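You operate a simulated robot arm through the tools that you are given. There is no shell and no other tool. Be economical: measure what you need, move in short steps, check, and stop when the job is done.

You run a simulated robot arm. Do the job below in one go: nothing can be reset, and whatever is moved stays where it is left.

TASK
Enter and save the limit on the job card, then go back to programme 1.
Fine: the card names programme, step and limit; leave the other limits and the counters.

Only the result counts: the job must be done as asked and must still hold three seconds after the hand-in. Knocking over, shifting, dropping, spilling or breaking anything else fails it.

THE ROBOT
A 7-joint arm with a two-finger parallel gripper, fixed in place. Base frame: the origin is at the foot of the arm, x ahead of it, y to its left, z up. Units: m, rad, N and s.
Its first joint turns from -2.897 to 2.897 rad. Payload 4.4 kg.
Tool frame: the origin (TCP) lies between the finger pads and is the grasp point; the fingertips stand 0.023 m ahead of it; z points along the fingers, y is the line along which they close. The gripper opens to 0.094 m. The fingers are 0.038 m wide and 0.01 m thick; the gripper's body (0.054 by 0.096 m) begins 0.039 m behind the TCP.
Orientation is that of the tool frame in the base frame, as a unit quaternion [w, x, y, z]. With the fingers straight down and closing along the base's y, the tool's x points along the base's -x, its y along +y and its z along -z.

THE INTERFACE
- The arm moves only by the tool jog_arm. Its argument "steps" is a list of rows, each a list of 3 entries, a list of its own where there are three numbers: the turn, a rotation vector about the tool's x, y, z in units of 8 degrees (1.0 is 8 degrees), then the shift along the tool's x, y, z in units of 50 mm (1.0 is 50 mm), then the finger opening in m, from 0 to 0.094. In form: [[[ax, ay, az], [x, y, z], hand], ...]. A call has 1 to 12 rows; each row shifts and turns the commanded pose from where the row before left it, along the tool's axes as they then stand. A call with a number of a shift or a turn outside -1 to 1 is refused whole. Each row takes 0.2 s and may step no farther than 0.05 m and 0.15 rad from the row before; otherwise, or with a gripper value out of range, the whole call is refused. A pose out of reach is approached as far as the arm can. The call stops where the force on the tool passes 40 N (or 10 N more than at its start, if that is more) or the arm is blocked; 0.2 s more then pass. The fingers move at their own pace (about 0.072 m/s each) and stop on an object; they squeeze with about 36 N. The grip force told is the motor's: it shows also when the fingers shut on nothing. Time passes only in rows, and 0.2 s behind the last, so rows that do not move let the fingers close. The reply holds the time, the measured pose of the TCP, the force on the tool along the base axes, the opening and the grip force, in the units named above and with some noise, with the torque about the TCP (base axes, N m) and any sound that the robot's microphone picked up.
- Cameras (640 x 400 px; columns grow to the right, rows downward): "scene" is fixed at [0.0367, 0.4921, 1.5624]; the picture's right is [-0.42, -0.91, 0.00], its down [-0.43, 0.20, -0.88] and it looks along [0.80, -0.37, -0.47] (base axes); focal length 357 px, centre (320, 200). "wrist" rides on the gripper at [0.086, 0.016, -0.074] in the tool frame; the picture's right is [-0.18, 0.98, 0.00], its down [-0.58, -0.11, -0.81] and it looks along [-0.79, -0.15, 0.59] (tool axes); focal length 243 px, centre (320, 200). There is no depth. A picture from a camera that has moved, and an enlarged one, comes with that camera's place and axes in the base frame and with its lens. The place of the scene camera against the robot may be out by one fixed shift of up to 0.025 m in any direction.
- get_image(camera): a new picture of that camera. It takes no simulated time.
- close_up(camera, box): a new picture of the part [left, top, right, bottom] of that camera's present view, enlarged. It takes no simulated time.
- sign_off(): hands the job in; it is judged then, once.

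Work in short steps. Places have to be worked out from the pictures, the camera data and where the tool is seen: move nearer, look again, correct. Check each grasp and each placing, and mend what went wrong. You have 120 turns and 64 pictures in all, those below and enlarged ones among them. Open the gripper and draw the arm clear of the work before you hand the job in, unless the task says otherwise; then end with one line.

The tools are called after ">>>" by a JSON object that holds its "op" and its "data". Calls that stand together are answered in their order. jog_arm: Moves the arm, as the interface text tells. Its arguments: {"type":"object","properties":{"steps":{"type":"array","items":{"type":"array"}}},"required":["steps"]} The other tools are called the same way: get_image (camera) takes a picture; close_up (camera, box) takes an enlarged picture of a part of a camera's view; sign_off () hands the job in.

At the start:

```text
clock: 0.0
eef_pos: [0.6323, -0.2232, 1.3023]
tool_rot: [0.0, 0.0, 1.0, 0.0]
force: [0.7, 0.4, 0.2]
wrist_torque: [-0.01, 0.0, -0.02]
gripper_width: 0.0941
grasp_force: 0.1
```

scene: 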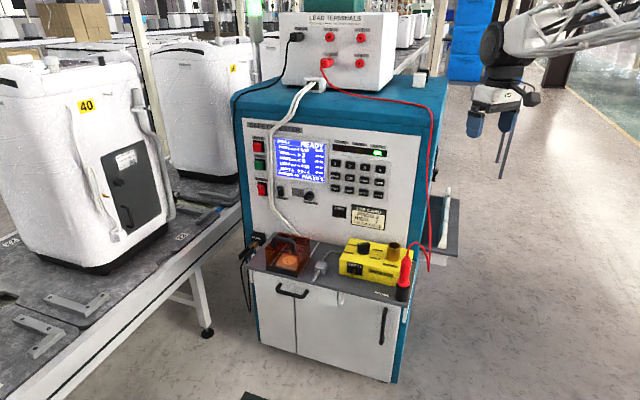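
wrist: 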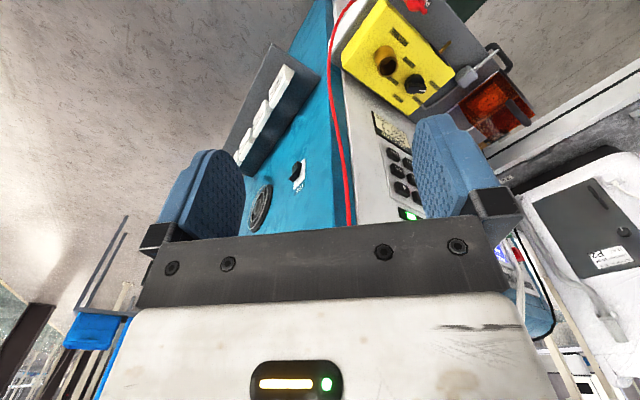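

I'll enlarge the panel's display, keypad and job card first.

>>> {"op": "close_up", "data": {"camera": "scene", "box": [240, 120, 400, 220]}}

>>> {"op": "close_up", "data": {"camera": "scene", "box": [325, 140, 405, 190]}}

>>> {"op": "close_up", "data": {"camera": "scene", "box": [325, 185, 405, 235]}}

>>> {"op": "close_up", "data": {"camera": "scene", "box": [268, 135, 332, 185]}}

```text
4.00 times, centred on (320, 170) of scene
camera zoom: at [0.0367, 0.4921, 1.5624], right [-0.42, -0.91, 0.0], down [-0.43, 0.2, -0.88], along [0.8, -0.37, -0.47], focal length 1428 px, centre (320, 320)
```

zoom: 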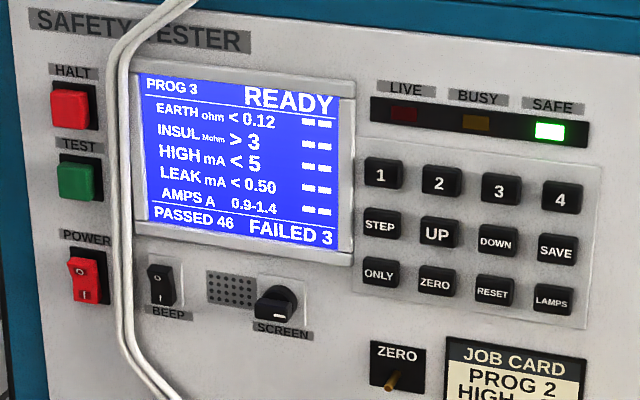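

```text
8.00 times, centred on (365, 165) of scene
camera zoom: at [0.0367, 0.4921, 1.5624], right [-0.42, -0.91, 0.0], down [-0.43, 0.2, -0.88], along [0.8, -0.37, -0.47], focal length 2856 px, centre (-40, 480)
```

zoom: 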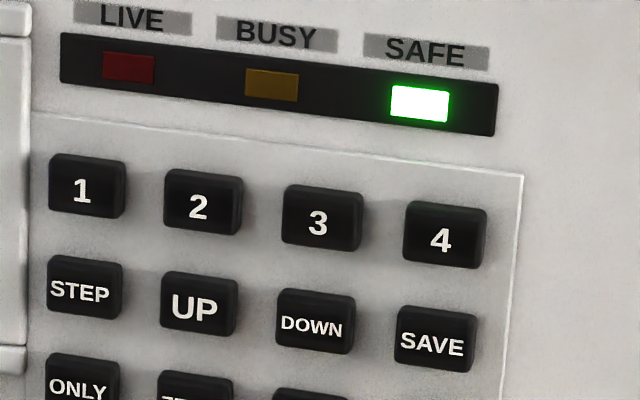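

```text
8.00 times, centred on (365, 210) of scene
camera zoom: at [0.0367, 0.4921, 1.5624], right [-0.42, -0.91, 0.0], down [-0.43, 0.2, -0.88], along [0.8, -0.37, -0.47], focal length 2856 px, centre (-40, 120)
```

zoom: 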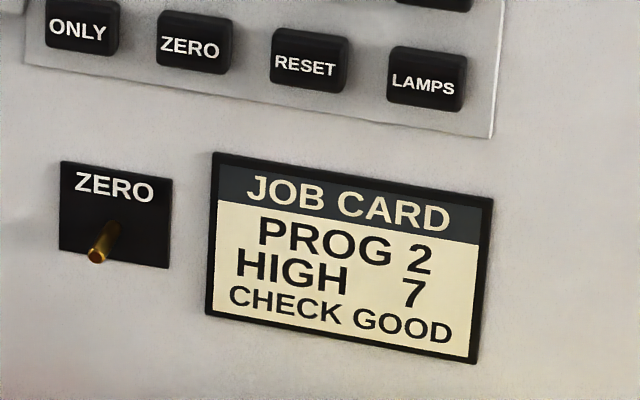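

```text
8.00 times, centred on (300, 160) of scene
camera zoom: at [0.0367, 0.4921, 1.5624], right [-0.42, -0.91, 0.0], down [-0.43, 0.2, -0.88], along [0.8, -0.37, -0.47], focal length 2856 px, centre (480, 520)
```

zoom: 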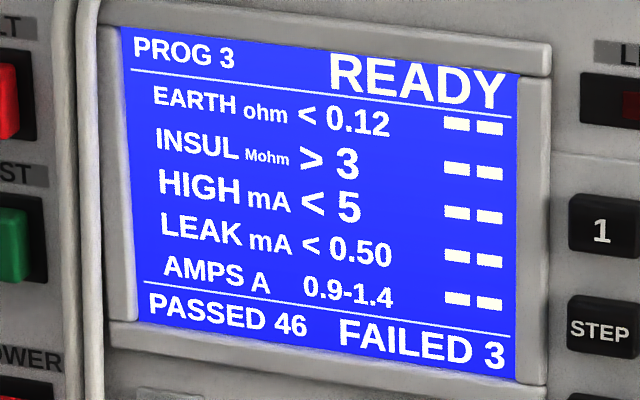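

The card says programme 2, HIGH limit 7. The panel looks vertical and turned about 45°, with its keys near (0.93..1.04, -0.14..-0.03, 1.10). I'll back away from it, then yaw the tool to face it.

>>> {"op": "jog_arm", "data": {"steps": [[[0, 0, 0], [0.6, 0.6, 0], 0.0], [[0, 0, 0], [0.6, 0.6, 0], 0.0], [[0, 0, 0], [0.6, 0.6, 0], 0.0], [[0, 0, 0.95], [0, 0, 0], 0.0], [[0, 0, 0.95], [0, 0, 0], 0.0], [[0, 0, 0.95], [0, 0, 0], 0.0], [[0, 0, 0.95], [0, 0, 0], 0.0], [[0, 0, 0.95], [0, 0, 0], 0.0], [[0, 0, 0.9], [0, 0, 0], 0.0]]}}

```text
clock: 2.0
eef_pos: [0.5438, -0.1332, 1.3014]
tool_rot: [0.0, 0.386, 0.923, -0.001]
force: [0.2, -0.9, 0.1]
wrist_torque: [-0.03, -0.02, -0.02]
gripper_width: 0.0002
grasp_force: 35.6
```

The yaw came out right, with tool x along the panel normal. Next I tilt the tool forward to horizontal.

>>> {"op": "jog_arm", "data": {"steps": [[[0, -1, 0], [0, 0, 0], 0.0], [[0, -1, 0], [0, 0, 0], 0.0], [[0, -1, 0], [0, 0, 0], 0.0], [[0, -1, 0], [0, 0, 0], 0.0], [[0, -1, 0], [0, 0, 0], 0.0], [[0, -1, 0], [0, 0, 0], 0.0], [[0, -1, 0], [0, 0, 0], 0.0], [[0, -1, 0], [0, 0, 0], 0.0], [[0, -1, 0], [0, 0, 0], 0.0], [[0, -1, 0], [0, 0, 0], 0.0], [[0, -1, 0], [0, 0, 0], 0.0], [[0, -0.25, 0], [0, 0, 0], 0.0]]}}

>>> {"op": "get_image", "data": {"camera": "scene"}}

>>> {"op": "get_image", "data": {"camera": "wrist"}}

```text
clock: 4.6
eef_pos: [0.543, -0.1331, 1.302]
tool_rot: [0.654, 0.272, 0.652, -0.272]
force: [-0.4, -0.5, -0.2]
wrist_torque: [0.0, 0.0, 0.01]
gripper_width: 0.0
grasp_force: 36.3
```

```text
57 pictures are left
```

scene: 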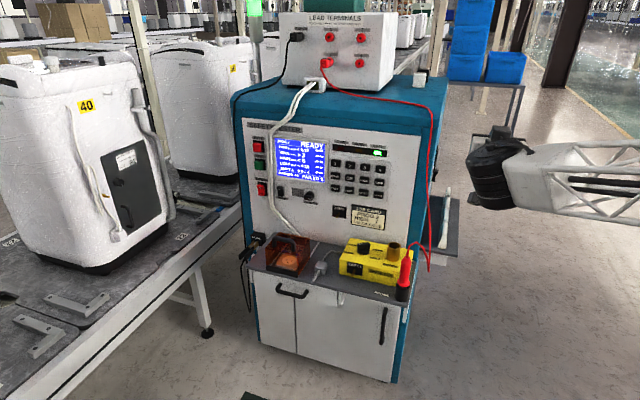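

```text
56 pictures are left
camera wrist: at [0.5017, -0.069, 1.2149], right [0.7, 0.69, 0.18], down [-0.65, 0.5, 0.58], along [0.31, -0.52, 0.79], focal length 243 px, centre (320, 200)
```

wrist: 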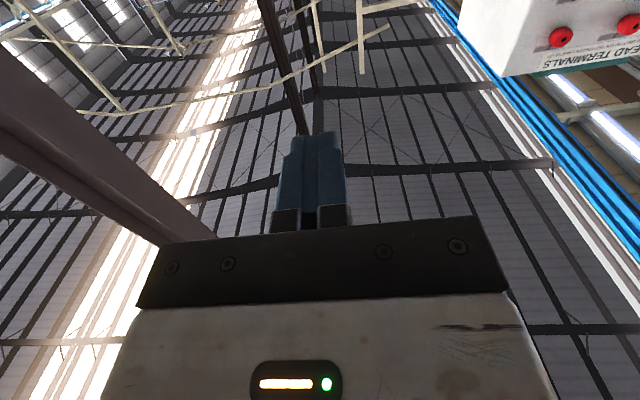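

Looking straight up isn't useful. Pitched 45° forward and down, the wrist camera would see the panel and the front tip edge could do the pressing. I'll pitch back 45° while moving left, well clear of the panel.

>>> {"op": "jog_arm", "data": {"steps": [[[0, 0.9375, 0], [0, 0.6, 0], 0.0], [[0, 0.9375, 0], [0, 0.6, 0], 0.0], [[0, 0.9375, 0], [0, 0.6, 0], 0.0], [[0, 0.9375, 0], [0, 0.6, 0], 0.0], [[0, 0.9375, 0], [0, 0.6, 0], 0.0], [[0, 0.9375, 0], [0, 0.6, 0], 0.0], [[0, 0, 0], [0, 0.8, 0], 0.0], [[0, 0, 0], [0, 0.8, 0], 0.0]]}}

>>> {"op": "get_image", "data": {"camera": "scene"}}

>>> {"op": "get_image", "data": {"camera": "wrist"}}

```text
clock: 6.4
eef_pos: [0.7295, 0.0508, 1.3046]
tool_rot: [0.353, 0.356, 0.852, -0.147]
force: [-0.7, 0.0, 0.4]
wrist_torque: [-0.01, 0.01, 0.02]
gripper_width: 0.0001
grasp_force: 36.0
```

```text
55 pictures are left
```

scene: 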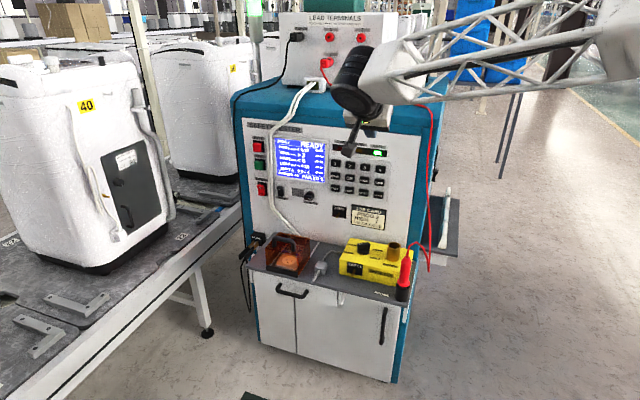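

```text
54 pictures are left
camera wrist: at [0.6588, 0.1422, 1.2949], right [0.79, 0.6, 0.13], down [-0.19, 0.04, 0.98], along [0.58, -0.8, 0.14], focal length 243 px, centre (320, 200)
```

wrist: 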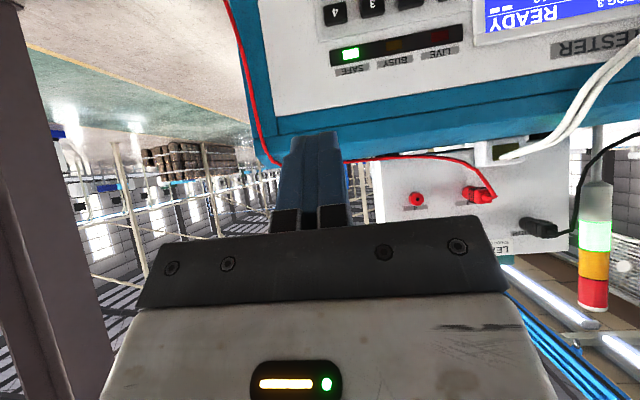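

The SAFE lamp triangulates to about (0.936, -0.12, 1.14), so key 2 should be near (0.995, -0.063, 1.085). I'll lower the tool and move left, keeping clear of the panel.

>>> {"op": "jog_arm", "data": {"steps": [[[0, 0, 0], [0.61, 0.41, 0.61], 0.0], [[0, 0, 0], [0.61, 0.41, 0.61], 0.0], [[0, 0, 0], [0.61, 0.41, 0.61], 0.0], [[0, 0, 0], [0.61, 0.41, 0.61], 0.0], [[0, 0, 0], [0.61, 0.41, 0.61], 0.0], [[0, 0, 0], [-0.5, 0, 0.5], 0.0]]}}

>>> {"op": "get_image", "data": {"camera": "wrist"}}

>>> {"op": "get_image", "data": {"camera": "scene"}}

```text
clock: 7.8
eef_pos: [0.8245, 0.0968, 1.0868]
tool_rot: [0.354, 0.355, 0.853, -0.147]
force: [-0.1, 0.3, -1.5]
wrist_torque: [-0.02, 0.06, 0.01]
gripper_width: 0.0
grasp_force: 36.1
```

```text
53 pictures are left
camera wrist: at [0.7561, 0.1891, 1.0778], right [0.79, 0.6, 0.13], down [-0.19, 0.04, 0.98], along [0.58, -0.8, 0.14], focal length 243 px, centre (320, 200)
```

wrist: 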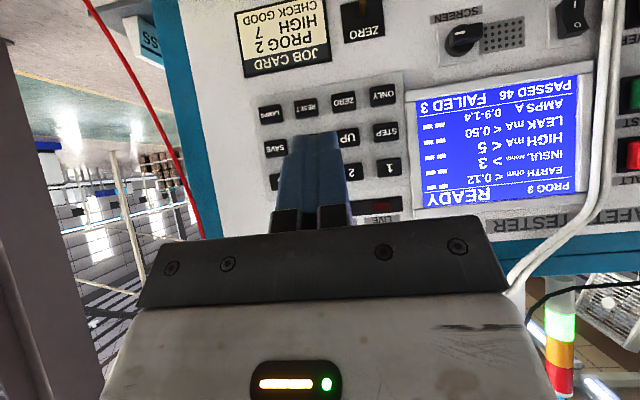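

```text
52 pictures are left
```

scene: 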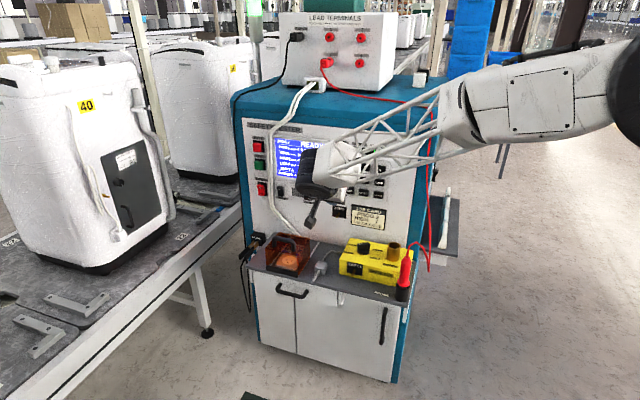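

The wrist view now shows the whole keypad, so I'll enlarge it to get accurate key pixels.

>>> {"op": "close_up", "data": {"camera": "wrist", "box": [240, 70, 432, 220]}}

```text
2.67 times, centred on (336, 145) of wrist
camera zoom: at [0.7561, 0.1891, 1.0778], right [0.79, 0.6, 0.13], down [-0.19, 0.04, 0.98], along [0.58, -0.8, 0.14], focal length 647 px, centre (277, 347)
```

zoom: 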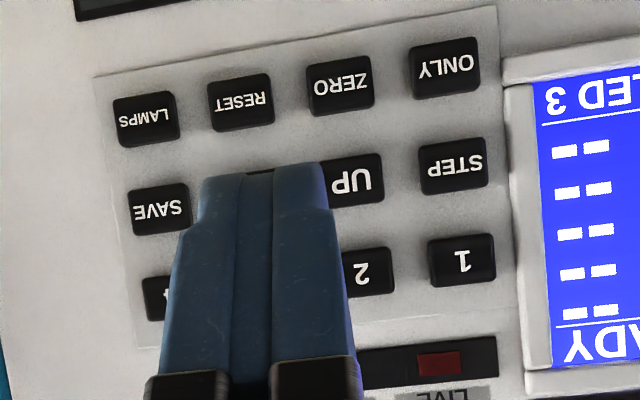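

Relative to the TCP, key 2 is about 13 mm left, 6 mm up and 0.2 m ahead. I'll line up with it and close 0.14 m.

>>> {"op": "jog_arm", "data": {"steps": [[[0, 0, 0], [-0.127, 0.25, -0.127], 0.0], [[0, 0, 0], [-0.65, 0, 0.65], 0.0], [[0, 0, 0], [-0.65, 0, 0.65], 0.0], [[0, 0, 0], [-0.65, 0, 0.65], 0.0]]}}

>>> {"op": "get_image", "data": {"camera": "wrist"}}

>>> {"op": "close_up", "data": {"camera": "scene", "box": [260, 120, 420, 220]}}

```text
clock: 8.8
eef_pos: [0.9313, 0.0082, 1.0945]
tool_rot: [0.353, 0.354, 0.853, -0.146]
force: [0.0, -0.8, 0.4]
wrist_torque: [0.01, -0.01, -0.01]
gripper_width: 0.0
grasp_force: 35.8
```

```text
50 pictures are left
camera wrist: at [0.8619, 0.0989, 1.0861], right [0.79, 0.6, 0.13], down [-0.19, 0.04, 0.98], along [0.58, -0.8, 0.14], focal length 243 px, centre (320, 200)
```

wrist: 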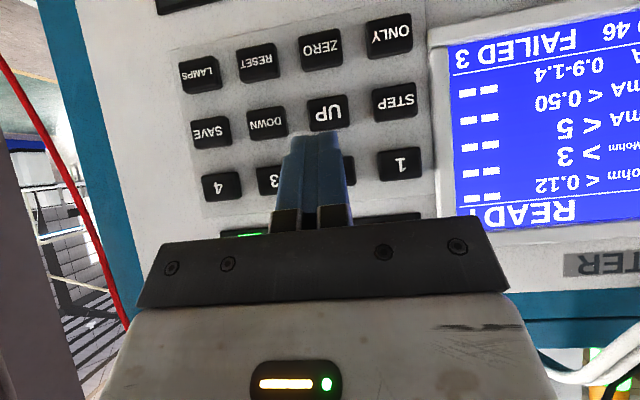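

```text
4.00 times, centred on (340, 170) of scene
camera zoom: at [0.0367, 0.4921, 1.5624], right [-0.42, -0.91, 0.0], down [-0.43, 0.2, -0.88], along [0.8, -0.37, -0.47], focal length 1428 px, centre (240, 320)
```

zoom: 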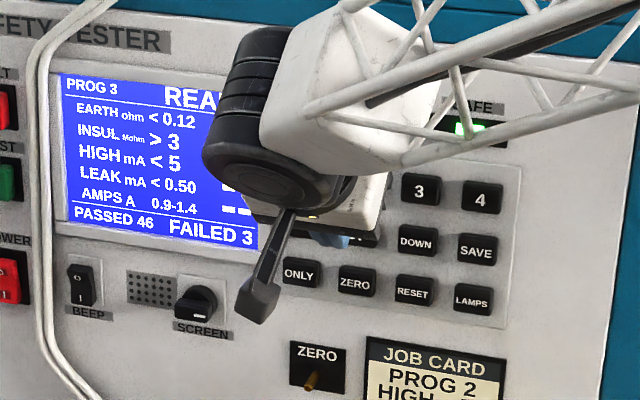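

Triangulating again puts key 2 within 2 mm laterally and vertically, with about 50 mm left to the tip. I'll advance 44 mm.

>>> {"op": "jog_arm", "data": {"steps": [[[0, 0, 0], [-0.31, 0.04, 0.31], 0.0], [[0, 0, 0], [-0.31, 0, 0.31], 0.0]]}}

>>> {"op": "get_image", "data": {"camera": "wrist"}}

```text
clock: 9.4
eef_pos: [0.9648, -0.0228, 1.0951]
tool_rot: [0.355, 0.353, 0.853, -0.146]
force: [0.3, -0.9, 0.1]
wrist_torque: [0.0, 0.01, -0.01]
gripper_width: 0.0
grasp_force: 35.9
```

```text
48 pictures are left
camera wrist: at [0.8947, 0.0701, 1.0865], right [0.79, 0.6, 0.13], down [-0.19, 0.04, 0.98], along [0.58, -0.8, 0.14], focal length 243 px, centre (320, 200)
```

wrist: 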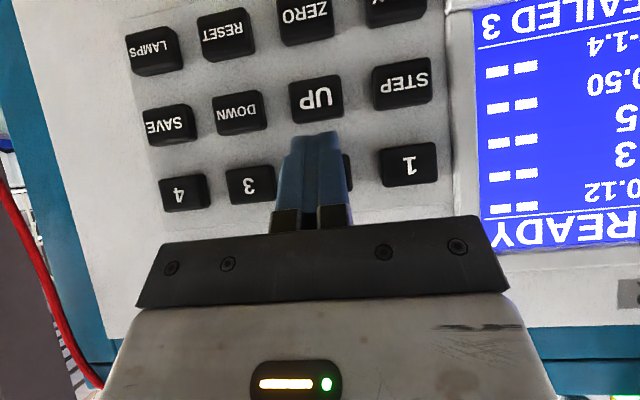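

Alignment is good and about 8 mm remain. I'll press in 2–3 mm steps and watch the force.

>>> {"op": "jog_arm", "data": {"steps": [[[0, 0, 0], [-0.042, 0, 0.042], 0.0], [[0, 0, 0], [-0.042, 0, 0.042], 0.0], [[0, 0, 0], [-0.042, 0, 0.042], 0.0]]}}

>>> {"op": "close_up", "data": {"camera": "wrist", "box": [440, 0, 640, 250]}}

```text
clock: 10.2
eef_pos: [0.9709, -0.0281, 1.0943]
tool_rot: [0.354, 0.355, 0.853, -0.147]
force: [-3.0, 0.5, 0.0]
wrist_torque: [0.01, 0.06, -0.01]
gripper_width: 0.0001
grasp_force: 35.9
heard: click
```

```text
1.60 times, centred on (540, 125) of wrist
camera zoom: at [0.9008, 0.0639, 1.086], right [0.79, 0.6, 0.13], down [-0.19, 0.04, 0.98], along [0.58, -0.8, 0.14], focal length 388 px, centre (-32, 320)
```

zoom: 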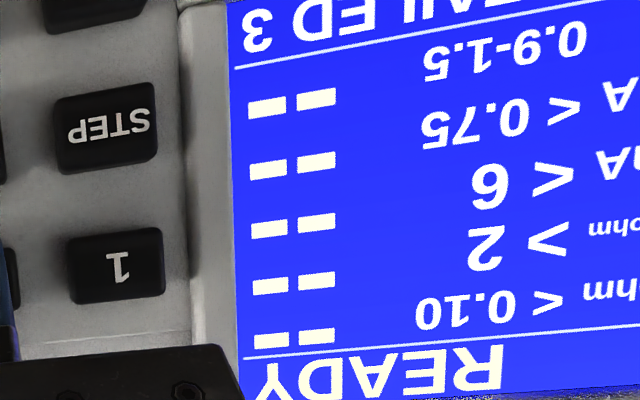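

A click, and the display shows new limits (HIGH < 6), so programme 2 is selected. I'll back off, move to STEP (one column left, one row down) and look.

>>> {"op": "jog_arm", "data": {"steps": [[[0, 0, 0], [0.354, 0, -0.354], 0.0], [[0, 0, 0], [0.323, 0.497, 0.323], 0.0], [[0, 0, 0], [0.323, 0.497, 0.323], 0.0], [[0, 0, 0], [-0.2, 0, 0.2], 0.0]]}}

>>> {"op": "get_image", "data": {"camera": "wrist"}}

```text
clock: 11.2
eef_pos: [0.9972, 0.0151, 1.0487]
tool_rot: [0.353, 0.355, 0.853, -0.147]
force: [-0.2, 0.2, -0.5]
wrist_torque: [0.04, 0.02, 0.01]
gripper_width: 0.0
grasp_force: 36.4
```

```text
46 pictures are left
camera wrist: at [0.9281, 0.1071, 1.0401], right [0.79, 0.6, 0.13], down [-0.19, 0.04, 0.98], along [0.58, -0.8, 0.14], focal length 243 px, centre (320, 200)
```

wrist: 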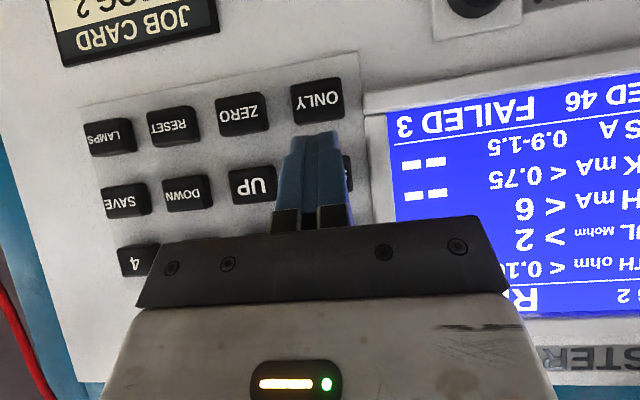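

PROG 2 is confirmed and the tip is over STEP, so I press it.

>>> {"op": "jog_arm", "data": {"steps": [[[0, 0, 0], [-0.06, 0, 0.06], 0.0], [[0, 0, 0], [-0.06, 0, 0.06], 0.0], [[0, 0, 0], [-0.05, 0, 0.05], 0.0]]}}

>>> {"op": "get_image", "data": {"camera": "wrist"}}

```text
clock: 12.0
eef_pos: [1.007, 0.0069, 1.0489]
tool_rot: [0.354, 0.355, 0.853, -0.146]
force: [-2.6, 3.0, 0.9]
wrist_torque: [-0.01, -0.04, -0.04]
gripper_width: 0.0
grasp_force: 36.0
heard: click
```

```text
45 pictures are left
camera wrist: at [0.9367, 0.0987, 1.0411], right [0.79, 0.6, 0.13], down [-0.19, 0.04, 0.98], along [0.58, -0.8, 0.14], focal length 243 px, centre (320, 200)
```

wrist: 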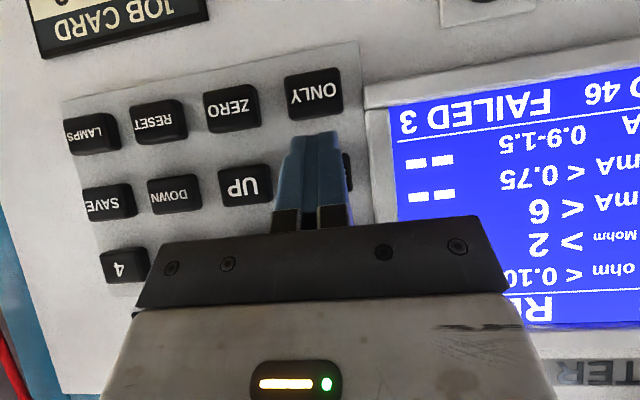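

There was a click, but no cursor is visible here. I'll release the key and look at the display from both cameras.

>>> {"op": "jog_arm", "data": {"steps": [[[0, 0, 0], [0.2, 0, -0.2], 0.0]]}}

>>> {"op": "get_image", "data": {"camera": "wrist"}}

>>> {"op": "close_up", "data": {"camera": "scene", "box": [260, 120, 420, 220]}}

```text
clock: 12.4
eef_pos: [0.9951, 0.016, 1.0487]
tool_rot: [0.355, 0.354, 0.853, -0.147]
force: [-0.5, -0.6, -1.5]
wrist_torque: [0.01, 0.0, -0.02]
gripper_width: 0.0001
grasp_force: 36.2
```

```text
44 pictures are left
camera wrist: at [0.9264, 0.108, 1.0406], right [0.79, 0.6, 0.13], down [-0.19, 0.04, 0.98], along [0.58, -0.8, 0.14], focal length 243 px, centre (320, 200)
```

wrist: 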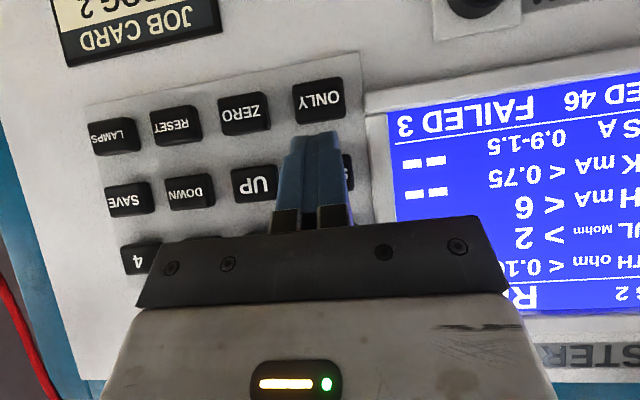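

```text
4.00 times, centred on (340, 170) of scene
camera zoom: at [0.0367, 0.4921, 1.5624], right [-0.42, -0.91, 0.0], down [-0.43, 0.2, -0.88], along [0.8, -0.37, -0.47], focal length 1428 px, centre (240, 320)
```

zoom: 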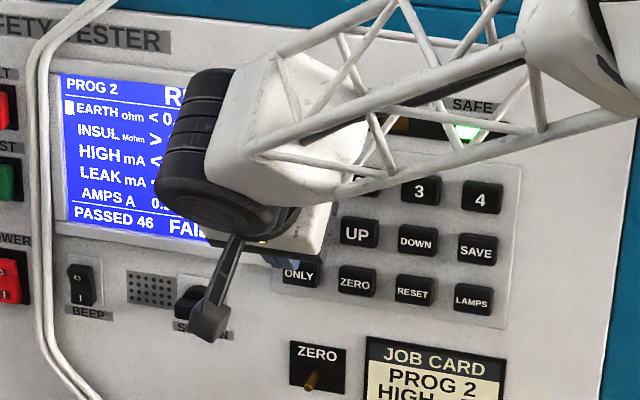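

The scene view shows a white cursor beside EARTH, so HIGH is two more STEP presses away. I'll do one and check for a single click.

>>> {"op": "jog_arm", "data": {"steps": [[[0, 0, 0], [-0.1, 0, 0.1], 0.0], [[0, 0, 0], [-0.09, 0, 0.09], 0.0], [[0, 0, 0], [0.0, 0, 0.0], 0.0], [[0, 0, 0], [0.19, 0, -0.19], 0.0], [[0, 0, 0], [0, 0, 0], 0.0]]}}

>>> {"op": "close_up", "data": {"camera": "scene", "box": [260, 120, 420, 220]}}

```text
clock: 13.6
eef_pos: [0.9963, 0.0158, 1.0485]
tool_rot: [0.354, 0.355, 0.853, -0.147]
force: [-0.2, -0.5, 0.4]
wrist_torque: [0.02, -0.01, 0.0]
gripper_width: 0.0001
grasp_force: 36.2
heard: click
```

```text
4.00 times, centred on (340, 170) of scene
camera zoom: at [0.0367, 0.4921, 1.5624], right [-0.42, -0.91, 0.0], down [-0.43, 0.2, -0.88], along [0.8, -0.37, -0.47], focal length 1428 px, centre (240, 320)
```

zoom: 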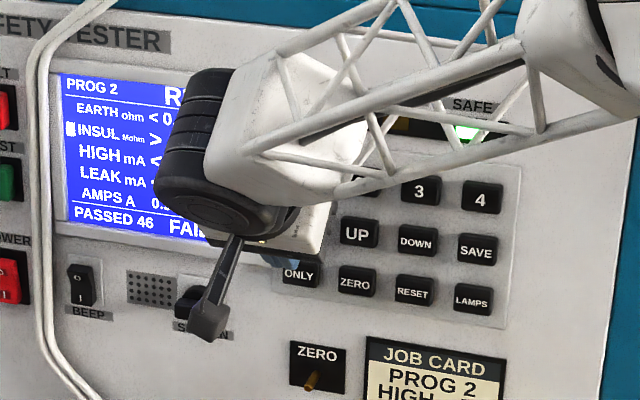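

The cursor is now on INSUL, so one more STEP press reaches HIGH.

>>> {"op": "jog_arm", "data": {"steps": [[[0, 0, 0], [-0.1, 0, 0.1], 0.0], [[0, 0, 0], [-0.09, 0, 0.09], 0.0], [[0, 0, 0], [0.0, 0, 0.0], 0.0], [[0, 0, 0], [0.19, 0, -0.19], 0.0], [[0, 0, 0], [0, 0, 0], 0.0]]}}

>>> {"op": "close_up", "data": {"camera": "scene", "box": [260, 120, 420, 220]}}

```text
clock: 14.8
eef_pos: [0.9968, 0.0156, 1.0499]
tool_rot: [0.353, 0.355, 0.853, -0.147]
force: [0.4, 0.1, -0.1]
wrist_torque: [0.0, 0.02, -0.01]
gripper_width: 0.0002
grasp_force: 36.1
heard: click
```

```text
4.00 times, centred on (340, 170) of scene
camera zoom: at [0.0367, 0.4921, 1.5624], right [-0.42, -0.91, 0.0], down [-0.43, 0.2, -0.88], along [0.8, -0.37, -0.47], focal length 1428 px, centre (240, 320)
```

zoom: 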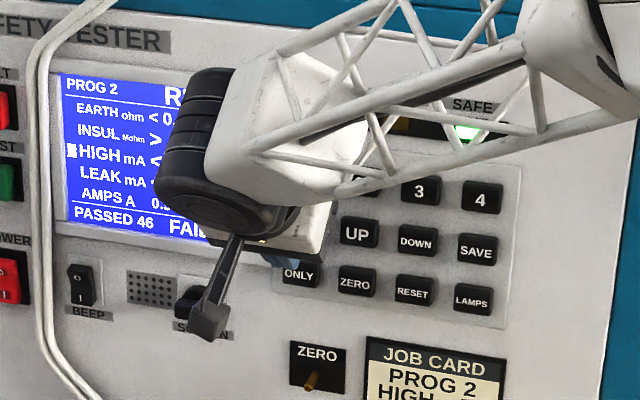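

The cursor is on HIGH. I'll move right one column to UP, backing off slightly, and look before pressing.

>>> {"op": "jog_arm", "data": {"steps": [[[0, 0, 0], [0.12, 0, -0.12], 0.0], [[0, 0, 0], [0, -0.497, 0], 0.0], [[0, 0, 0], [0, -0.497, 0], 0.0], [[0, 0, 0], [-0.12, 0, 0.12], 0.0], [[0, 0, 0], [0, 0, 0], 0.0]]}}

>>> {"op": "get_image", "data": {"camera": "wrist"}}

```text
clock: 16.0
eef_pos: [0.9613, -0.0195, 1.05]
tool_rot: [0.353, 0.355, 0.853, -0.147]
force: [0.8, 0.0, -0.3]
wrist_torque: [-0.02, 0.01, -0.01]
gripper_width: 0.0
grasp_force: 36.6
```

```text
40 pictures are left
camera wrist: at [0.8915, 0.0732, 1.0411], right [0.79, 0.6, 0.13], down [-0.19, 0.04, 0.98], along [0.58, -0.8, 0.14], focal length 243 px, centre (320, 200)
```

wrist: 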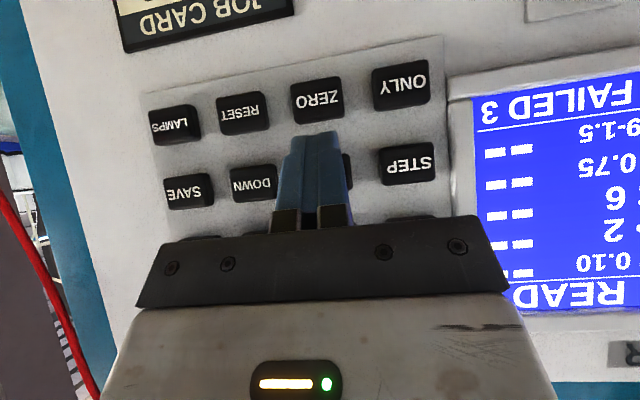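

The tip is over UP, between STEP and DOWN and below ZERO. I'll press it once.

>>> {"op": "jog_arm", "data": {"steps": [[[0, 0, 0], [-0.1, 0, 0.1], 0.0], [[0, 0, 0], [-0.09, 0, 0.09], 0.0], [[0, 0, 0], [0.0, 0, 0.0], 0.0], [[0, 0, 0], [0.19, 0, -0.19], 0.0], [[0, 0, 0], [0, 0, 0], 0.0]]}}

>>> {"op": "get_image", "data": {"camera": "wrist"}}

>>> {"op": "close_up", "data": {"camera": "scene", "box": [260, 120, 420, 220]}}

```text
clock: 17.2
eef_pos: [0.9615, -0.0184, 1.0488]
tool_rot: [0.353, 0.355, 0.853, -0.147]
force: [0.4, -1.3, 0.0]
wrist_torque: [0.02, -0.05, 0.04]
gripper_width: 0.0001
grasp_force: 36.4
heard: click
```

```text
39 pictures are left
camera wrist: at [0.8918, 0.0738, 1.0405], right [0.79, 0.6, 0.13], down [-0.19, 0.04, 0.98], along [0.58, -0.8, 0.14], focal length 243 px, centre (320, 200)
```

wrist: 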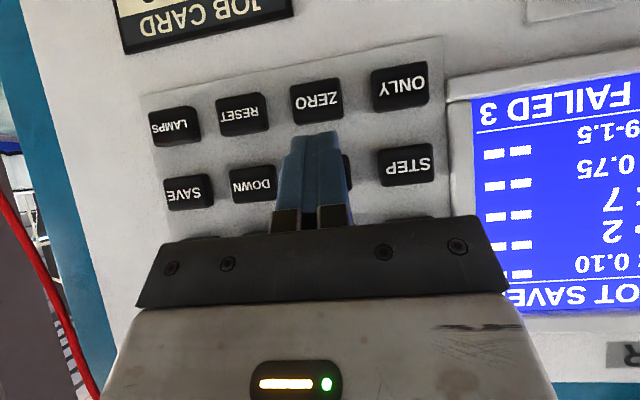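

```text
4.00 times, centred on (340, 170) of scene
camera zoom: at [0.0367, 0.4921, 1.5624], right [-0.42, -0.91, 0.0], down [-0.43, 0.2, -0.88], along [0.8, -0.37, -0.47], focal length 1428 px, centre (240, 320)
```

zoom: 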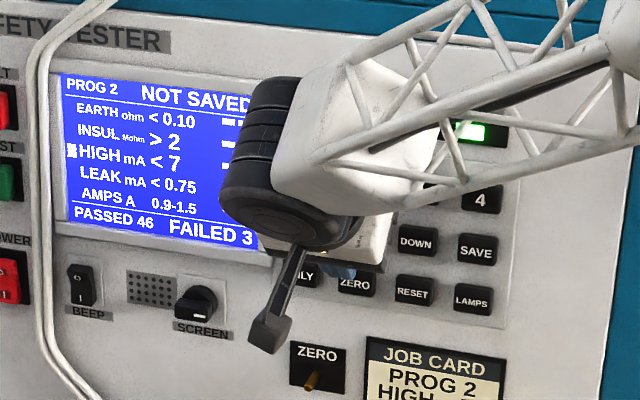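

HIGH now reads 7 with NOT SAVED showing. I'll move two columns right to SAVE.

>>> {"op": "jog_arm", "data": {"steps": [[[0, 0, 0], [0.12, 0, -0.12], 0.0], [[0, 0, 0], [0, -0.66, 0], 0.0], [[0, 0, 0], [0, -0.66, 0], 0.0], [[0, 0, 0], [0, -0.66, 0], 0.0], [[0, 0, 0], [-0.12, 0, 0.12], 0.0], [[0, 0, 0], [0, 0, 0], 0.0]]}}

>>> {"op": "get_image", "data": {"camera": "wrist"}}

```text
clock: 18.6
eef_pos: [0.8906, -0.089, 1.0483]
tool_rot: [0.353, 0.356, 0.853, -0.148]
force: [-0.1, -0.1, 0.2]
wrist_torque: [0.0, -0.03, 0.0]
gripper_width: 0.0
grasp_force: 36.0
```

```text
37 pictures are left
camera wrist: at [0.8214, 0.0031, 1.0404], right [0.79, 0.6, 0.13], down [-0.19, 0.04, 0.98], along [0.58, -0.8, 0.14], focal length 243 px, centre (320, 200)
```

wrist: 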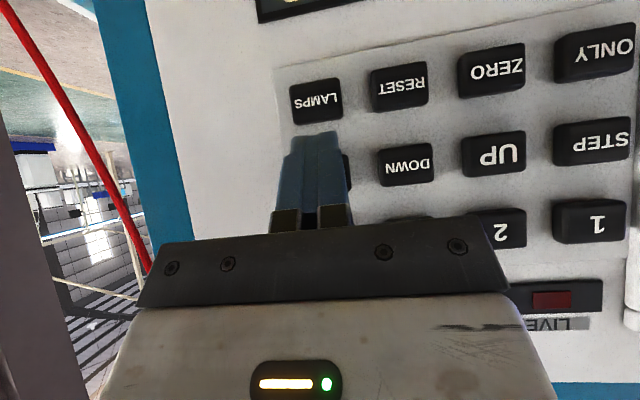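

LAMPS sits where ZERO did in the UP pose, so the tip is over SAVE. I press it.

>>> {"op": "jog_arm", "data": {"steps": [[[0, 0, 0], [-0.1, 0, 0.1], 0.0], [[0, 0, 0], [-0.09, 0, 0.09], 0.0], [[0, 0, 0], [0.0, 0, 0.0], 0.0], [[0, 0, 0], [0.19, 0, -0.19], 0.0], [[0, 0, 0], [0, 0, 0], 0.0]]}}

>>> {"op": "close_up", "data": {"camera": "scene", "box": [260, 120, 420, 220]}}

```text
clock: 19.8
eef_pos: [0.8906, -0.0882, 1.0491]
tool_rot: [0.353, 0.354, 0.854, -0.146]
force: [-0.6, 0.0, -0.2]
wrist_torque: [-0.02, -0.01, -0.01]
gripper_width: 0.0001
grasp_force: 36.0
heard: click
```

```text
4.00 times, centred on (340, 170) of scene
camera zoom: at [0.0367, 0.4921, 1.5624], right [-0.42, -0.91, 0.0], down [-0.43, 0.2, -0.88], along [0.8, -0.37, -0.47], focal length 1428 px, centre (240, 320)
```

zoom: 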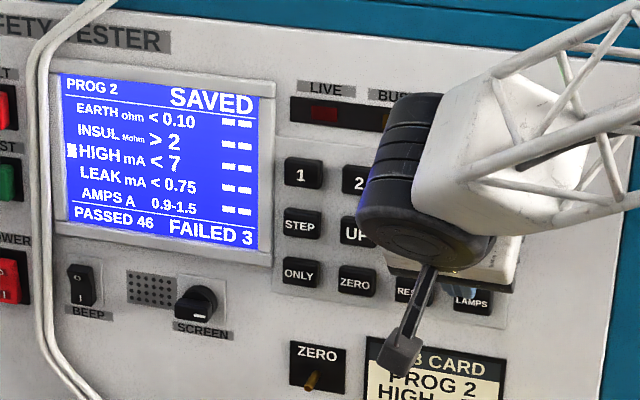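

The display reads SAVED. Next is key 1: three columns left, one row up.

>>> {"op": "jog_arm", "data": {"steps": [[[0, 0, 0], [0.2, 0, -0.2], 0.0], [[0, 0, 0], [-0.162, 0.745, -0.162], 0.0], [[0, 0, 0], [-0.162, 0.745, -0.162], 0.0], [[0, 0, 0], [-0.162, 0.745, -0.162], 0.0], [[0, 0, 0], [-0.162, 0.745, -0.162], 0.0], [[0, 0, 0], [-0.2, 0, 0.2], 0.0], [[0, 0, 0], [0, 0, 0], 0.0]]}}

>>> {"op": "get_image", "data": {"camera": "wrist"}}

```text
clock: 21.4
eef_pos: [0.9965, 0.0185, 1.094]
tool_rot: [0.354, 0.355, 0.853, -0.147]
force: [-0.6, 0.1, -0.1]
wrist_torque: [0.01, 0.02, -0.01]
gripper_width: 0.0
grasp_force: 35.8
```

```text
35 pictures are left
camera wrist: at [0.927, 0.1087, 1.0868], right [0.79, 0.6, 0.13], down [-0.19, 0.04, 0.98], along [0.58, -0.8, 0.14], focal length 243 px, centre (320, 200)
```

wrist: 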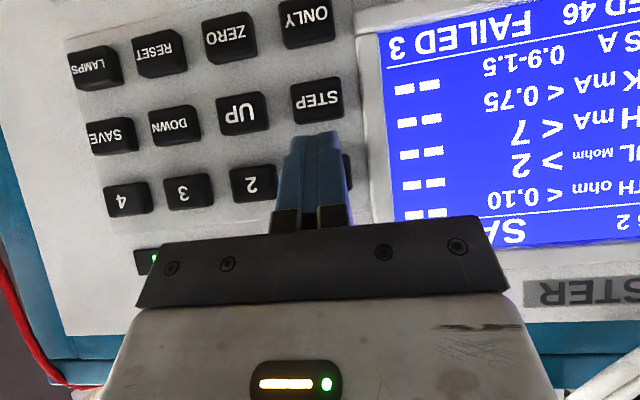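

The tip is over key 1, with STEP just below it and 2 beside it. I press it, then back well away.

>>> {"op": "jog_arm", "data": {"steps": [[[0, 0, 0], [-0.1, 0, 0.1], 0.0], [[0, 0, 0], [-0.1, 0, 0.1], 0.0], [[0, 0, 0], [0.0, 0, 0.0], 0.0], [[0, 0, 0], [0.2, 0, -0.2], 0.0], [[0, 0, 0], [0, 0, 0], 0.0]]}}

>>> {"op": "get_image", "data": {"camera": "wrist"}}

```text
clock: 22.6
eef_pos: [0.9962, 0.0168, 1.0958]
tool_rot: [0.354, 0.355, 0.853, -0.146]
force: [0.8, -0.2, -0.1]
wrist_torque: [-0.01, 0.01, 0.02]
gripper_width: 0.0
grasp_force: 36.1
heard: click
```

```text
34 pictures are left
camera wrist: at [0.9271, 0.1085, 1.0867], right [0.79, 0.6, 0.13], down [-0.19, 0.04, 0.98], along [0.58, -0.8, 0.14], focal length 243 px, centre (320, 200)
```

wrist: 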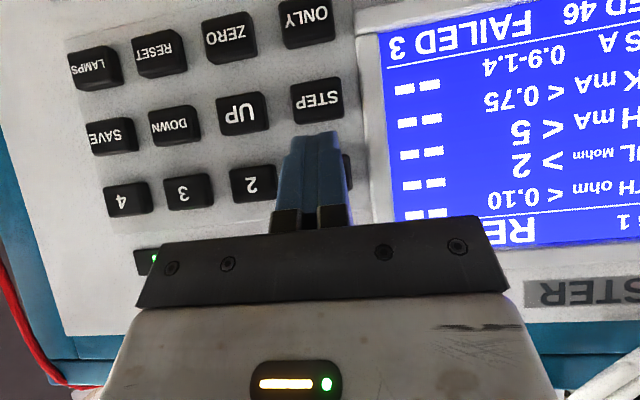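

Programme 1 is up. I'll back away from the panel, move right, and open the gripper.

>>> {"op": "jog_arm", "data": {"steps": [[[0, 0, 0], [0.6, 0, -0.6], 0.0], [[0, 0, 0], [0.6, 0, -0.6], 0.0], [[0, 0, 0], [0.6, 0, -0.6], 0.0], [[0, 0, 0], [0.6, 0, -0.6], 0.0], [[0, 0, 0], [0, -0.9, 0], 0.05], [[0, 0, 0], [0, -0.9, 0], 0.09], [[0, 0, 0], [-0.5, -0.6, -0.5], 0.09], [[0, 0, 0], [-0.5, -0.6, -0.5], 0.09], [[0, 0, 0], [-0.5, -0.6, -0.5], 0.09], [[0, 0, 0], [0, -0.9, 0], 0.09], [[0, 0, 0], [0, -0.9, 0], 0.09], [[0, 0, 0], [0, 0, 0], 0.09]]}}

>>> {"op": "get_image", "data": {"camera": "scene"}}

>>> {"op": "close_up", "data": {"camera": "scene", "box": [240, 120, 400, 220]}}

```text
clock: 25.2
eef_pos: [0.6856, -0.0541, 1.2025]
tool_rot: [0.354, 0.355, 0.853, -0.147]
force: [-0.2, -0.1, 0.3]
wrist_torque: [0.02, 0.01, 0.01]
gripper_width: 0.0902
grasp_force: 0.0
```

```text
33 pictures are left
```

scene: 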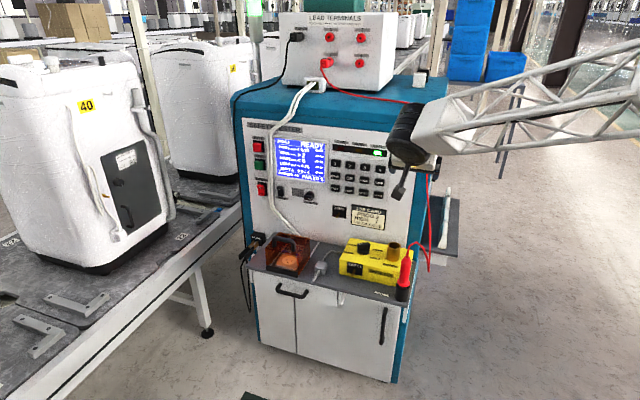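

```text
4.00 times, centred on (320, 170) of scene
camera zoom: at [0.0367, 0.4921, 1.5624], right [-0.42, -0.91, 0.0], down [-0.43, 0.2, -0.88], along [0.8, -0.37, -0.47], focal length 1428 px, centre (320, 320)
```

zoom: 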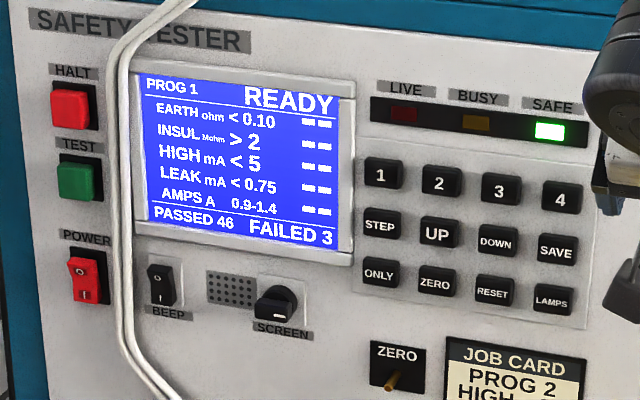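

The display shows PROG 1 READY with counters still at 46 and 3, and the arm is clear with the gripper open. I'm handing in.

>>> {"op": "sign_off", "data": {}}

```text
The job is handed in.
```

I set programme 2's HIGH limit to 7 as the job card asks and saved it (the display showed SAVED); the tester is back on programme 1, with the other limits and the counters (46 passed, 3 failed) unchanged.
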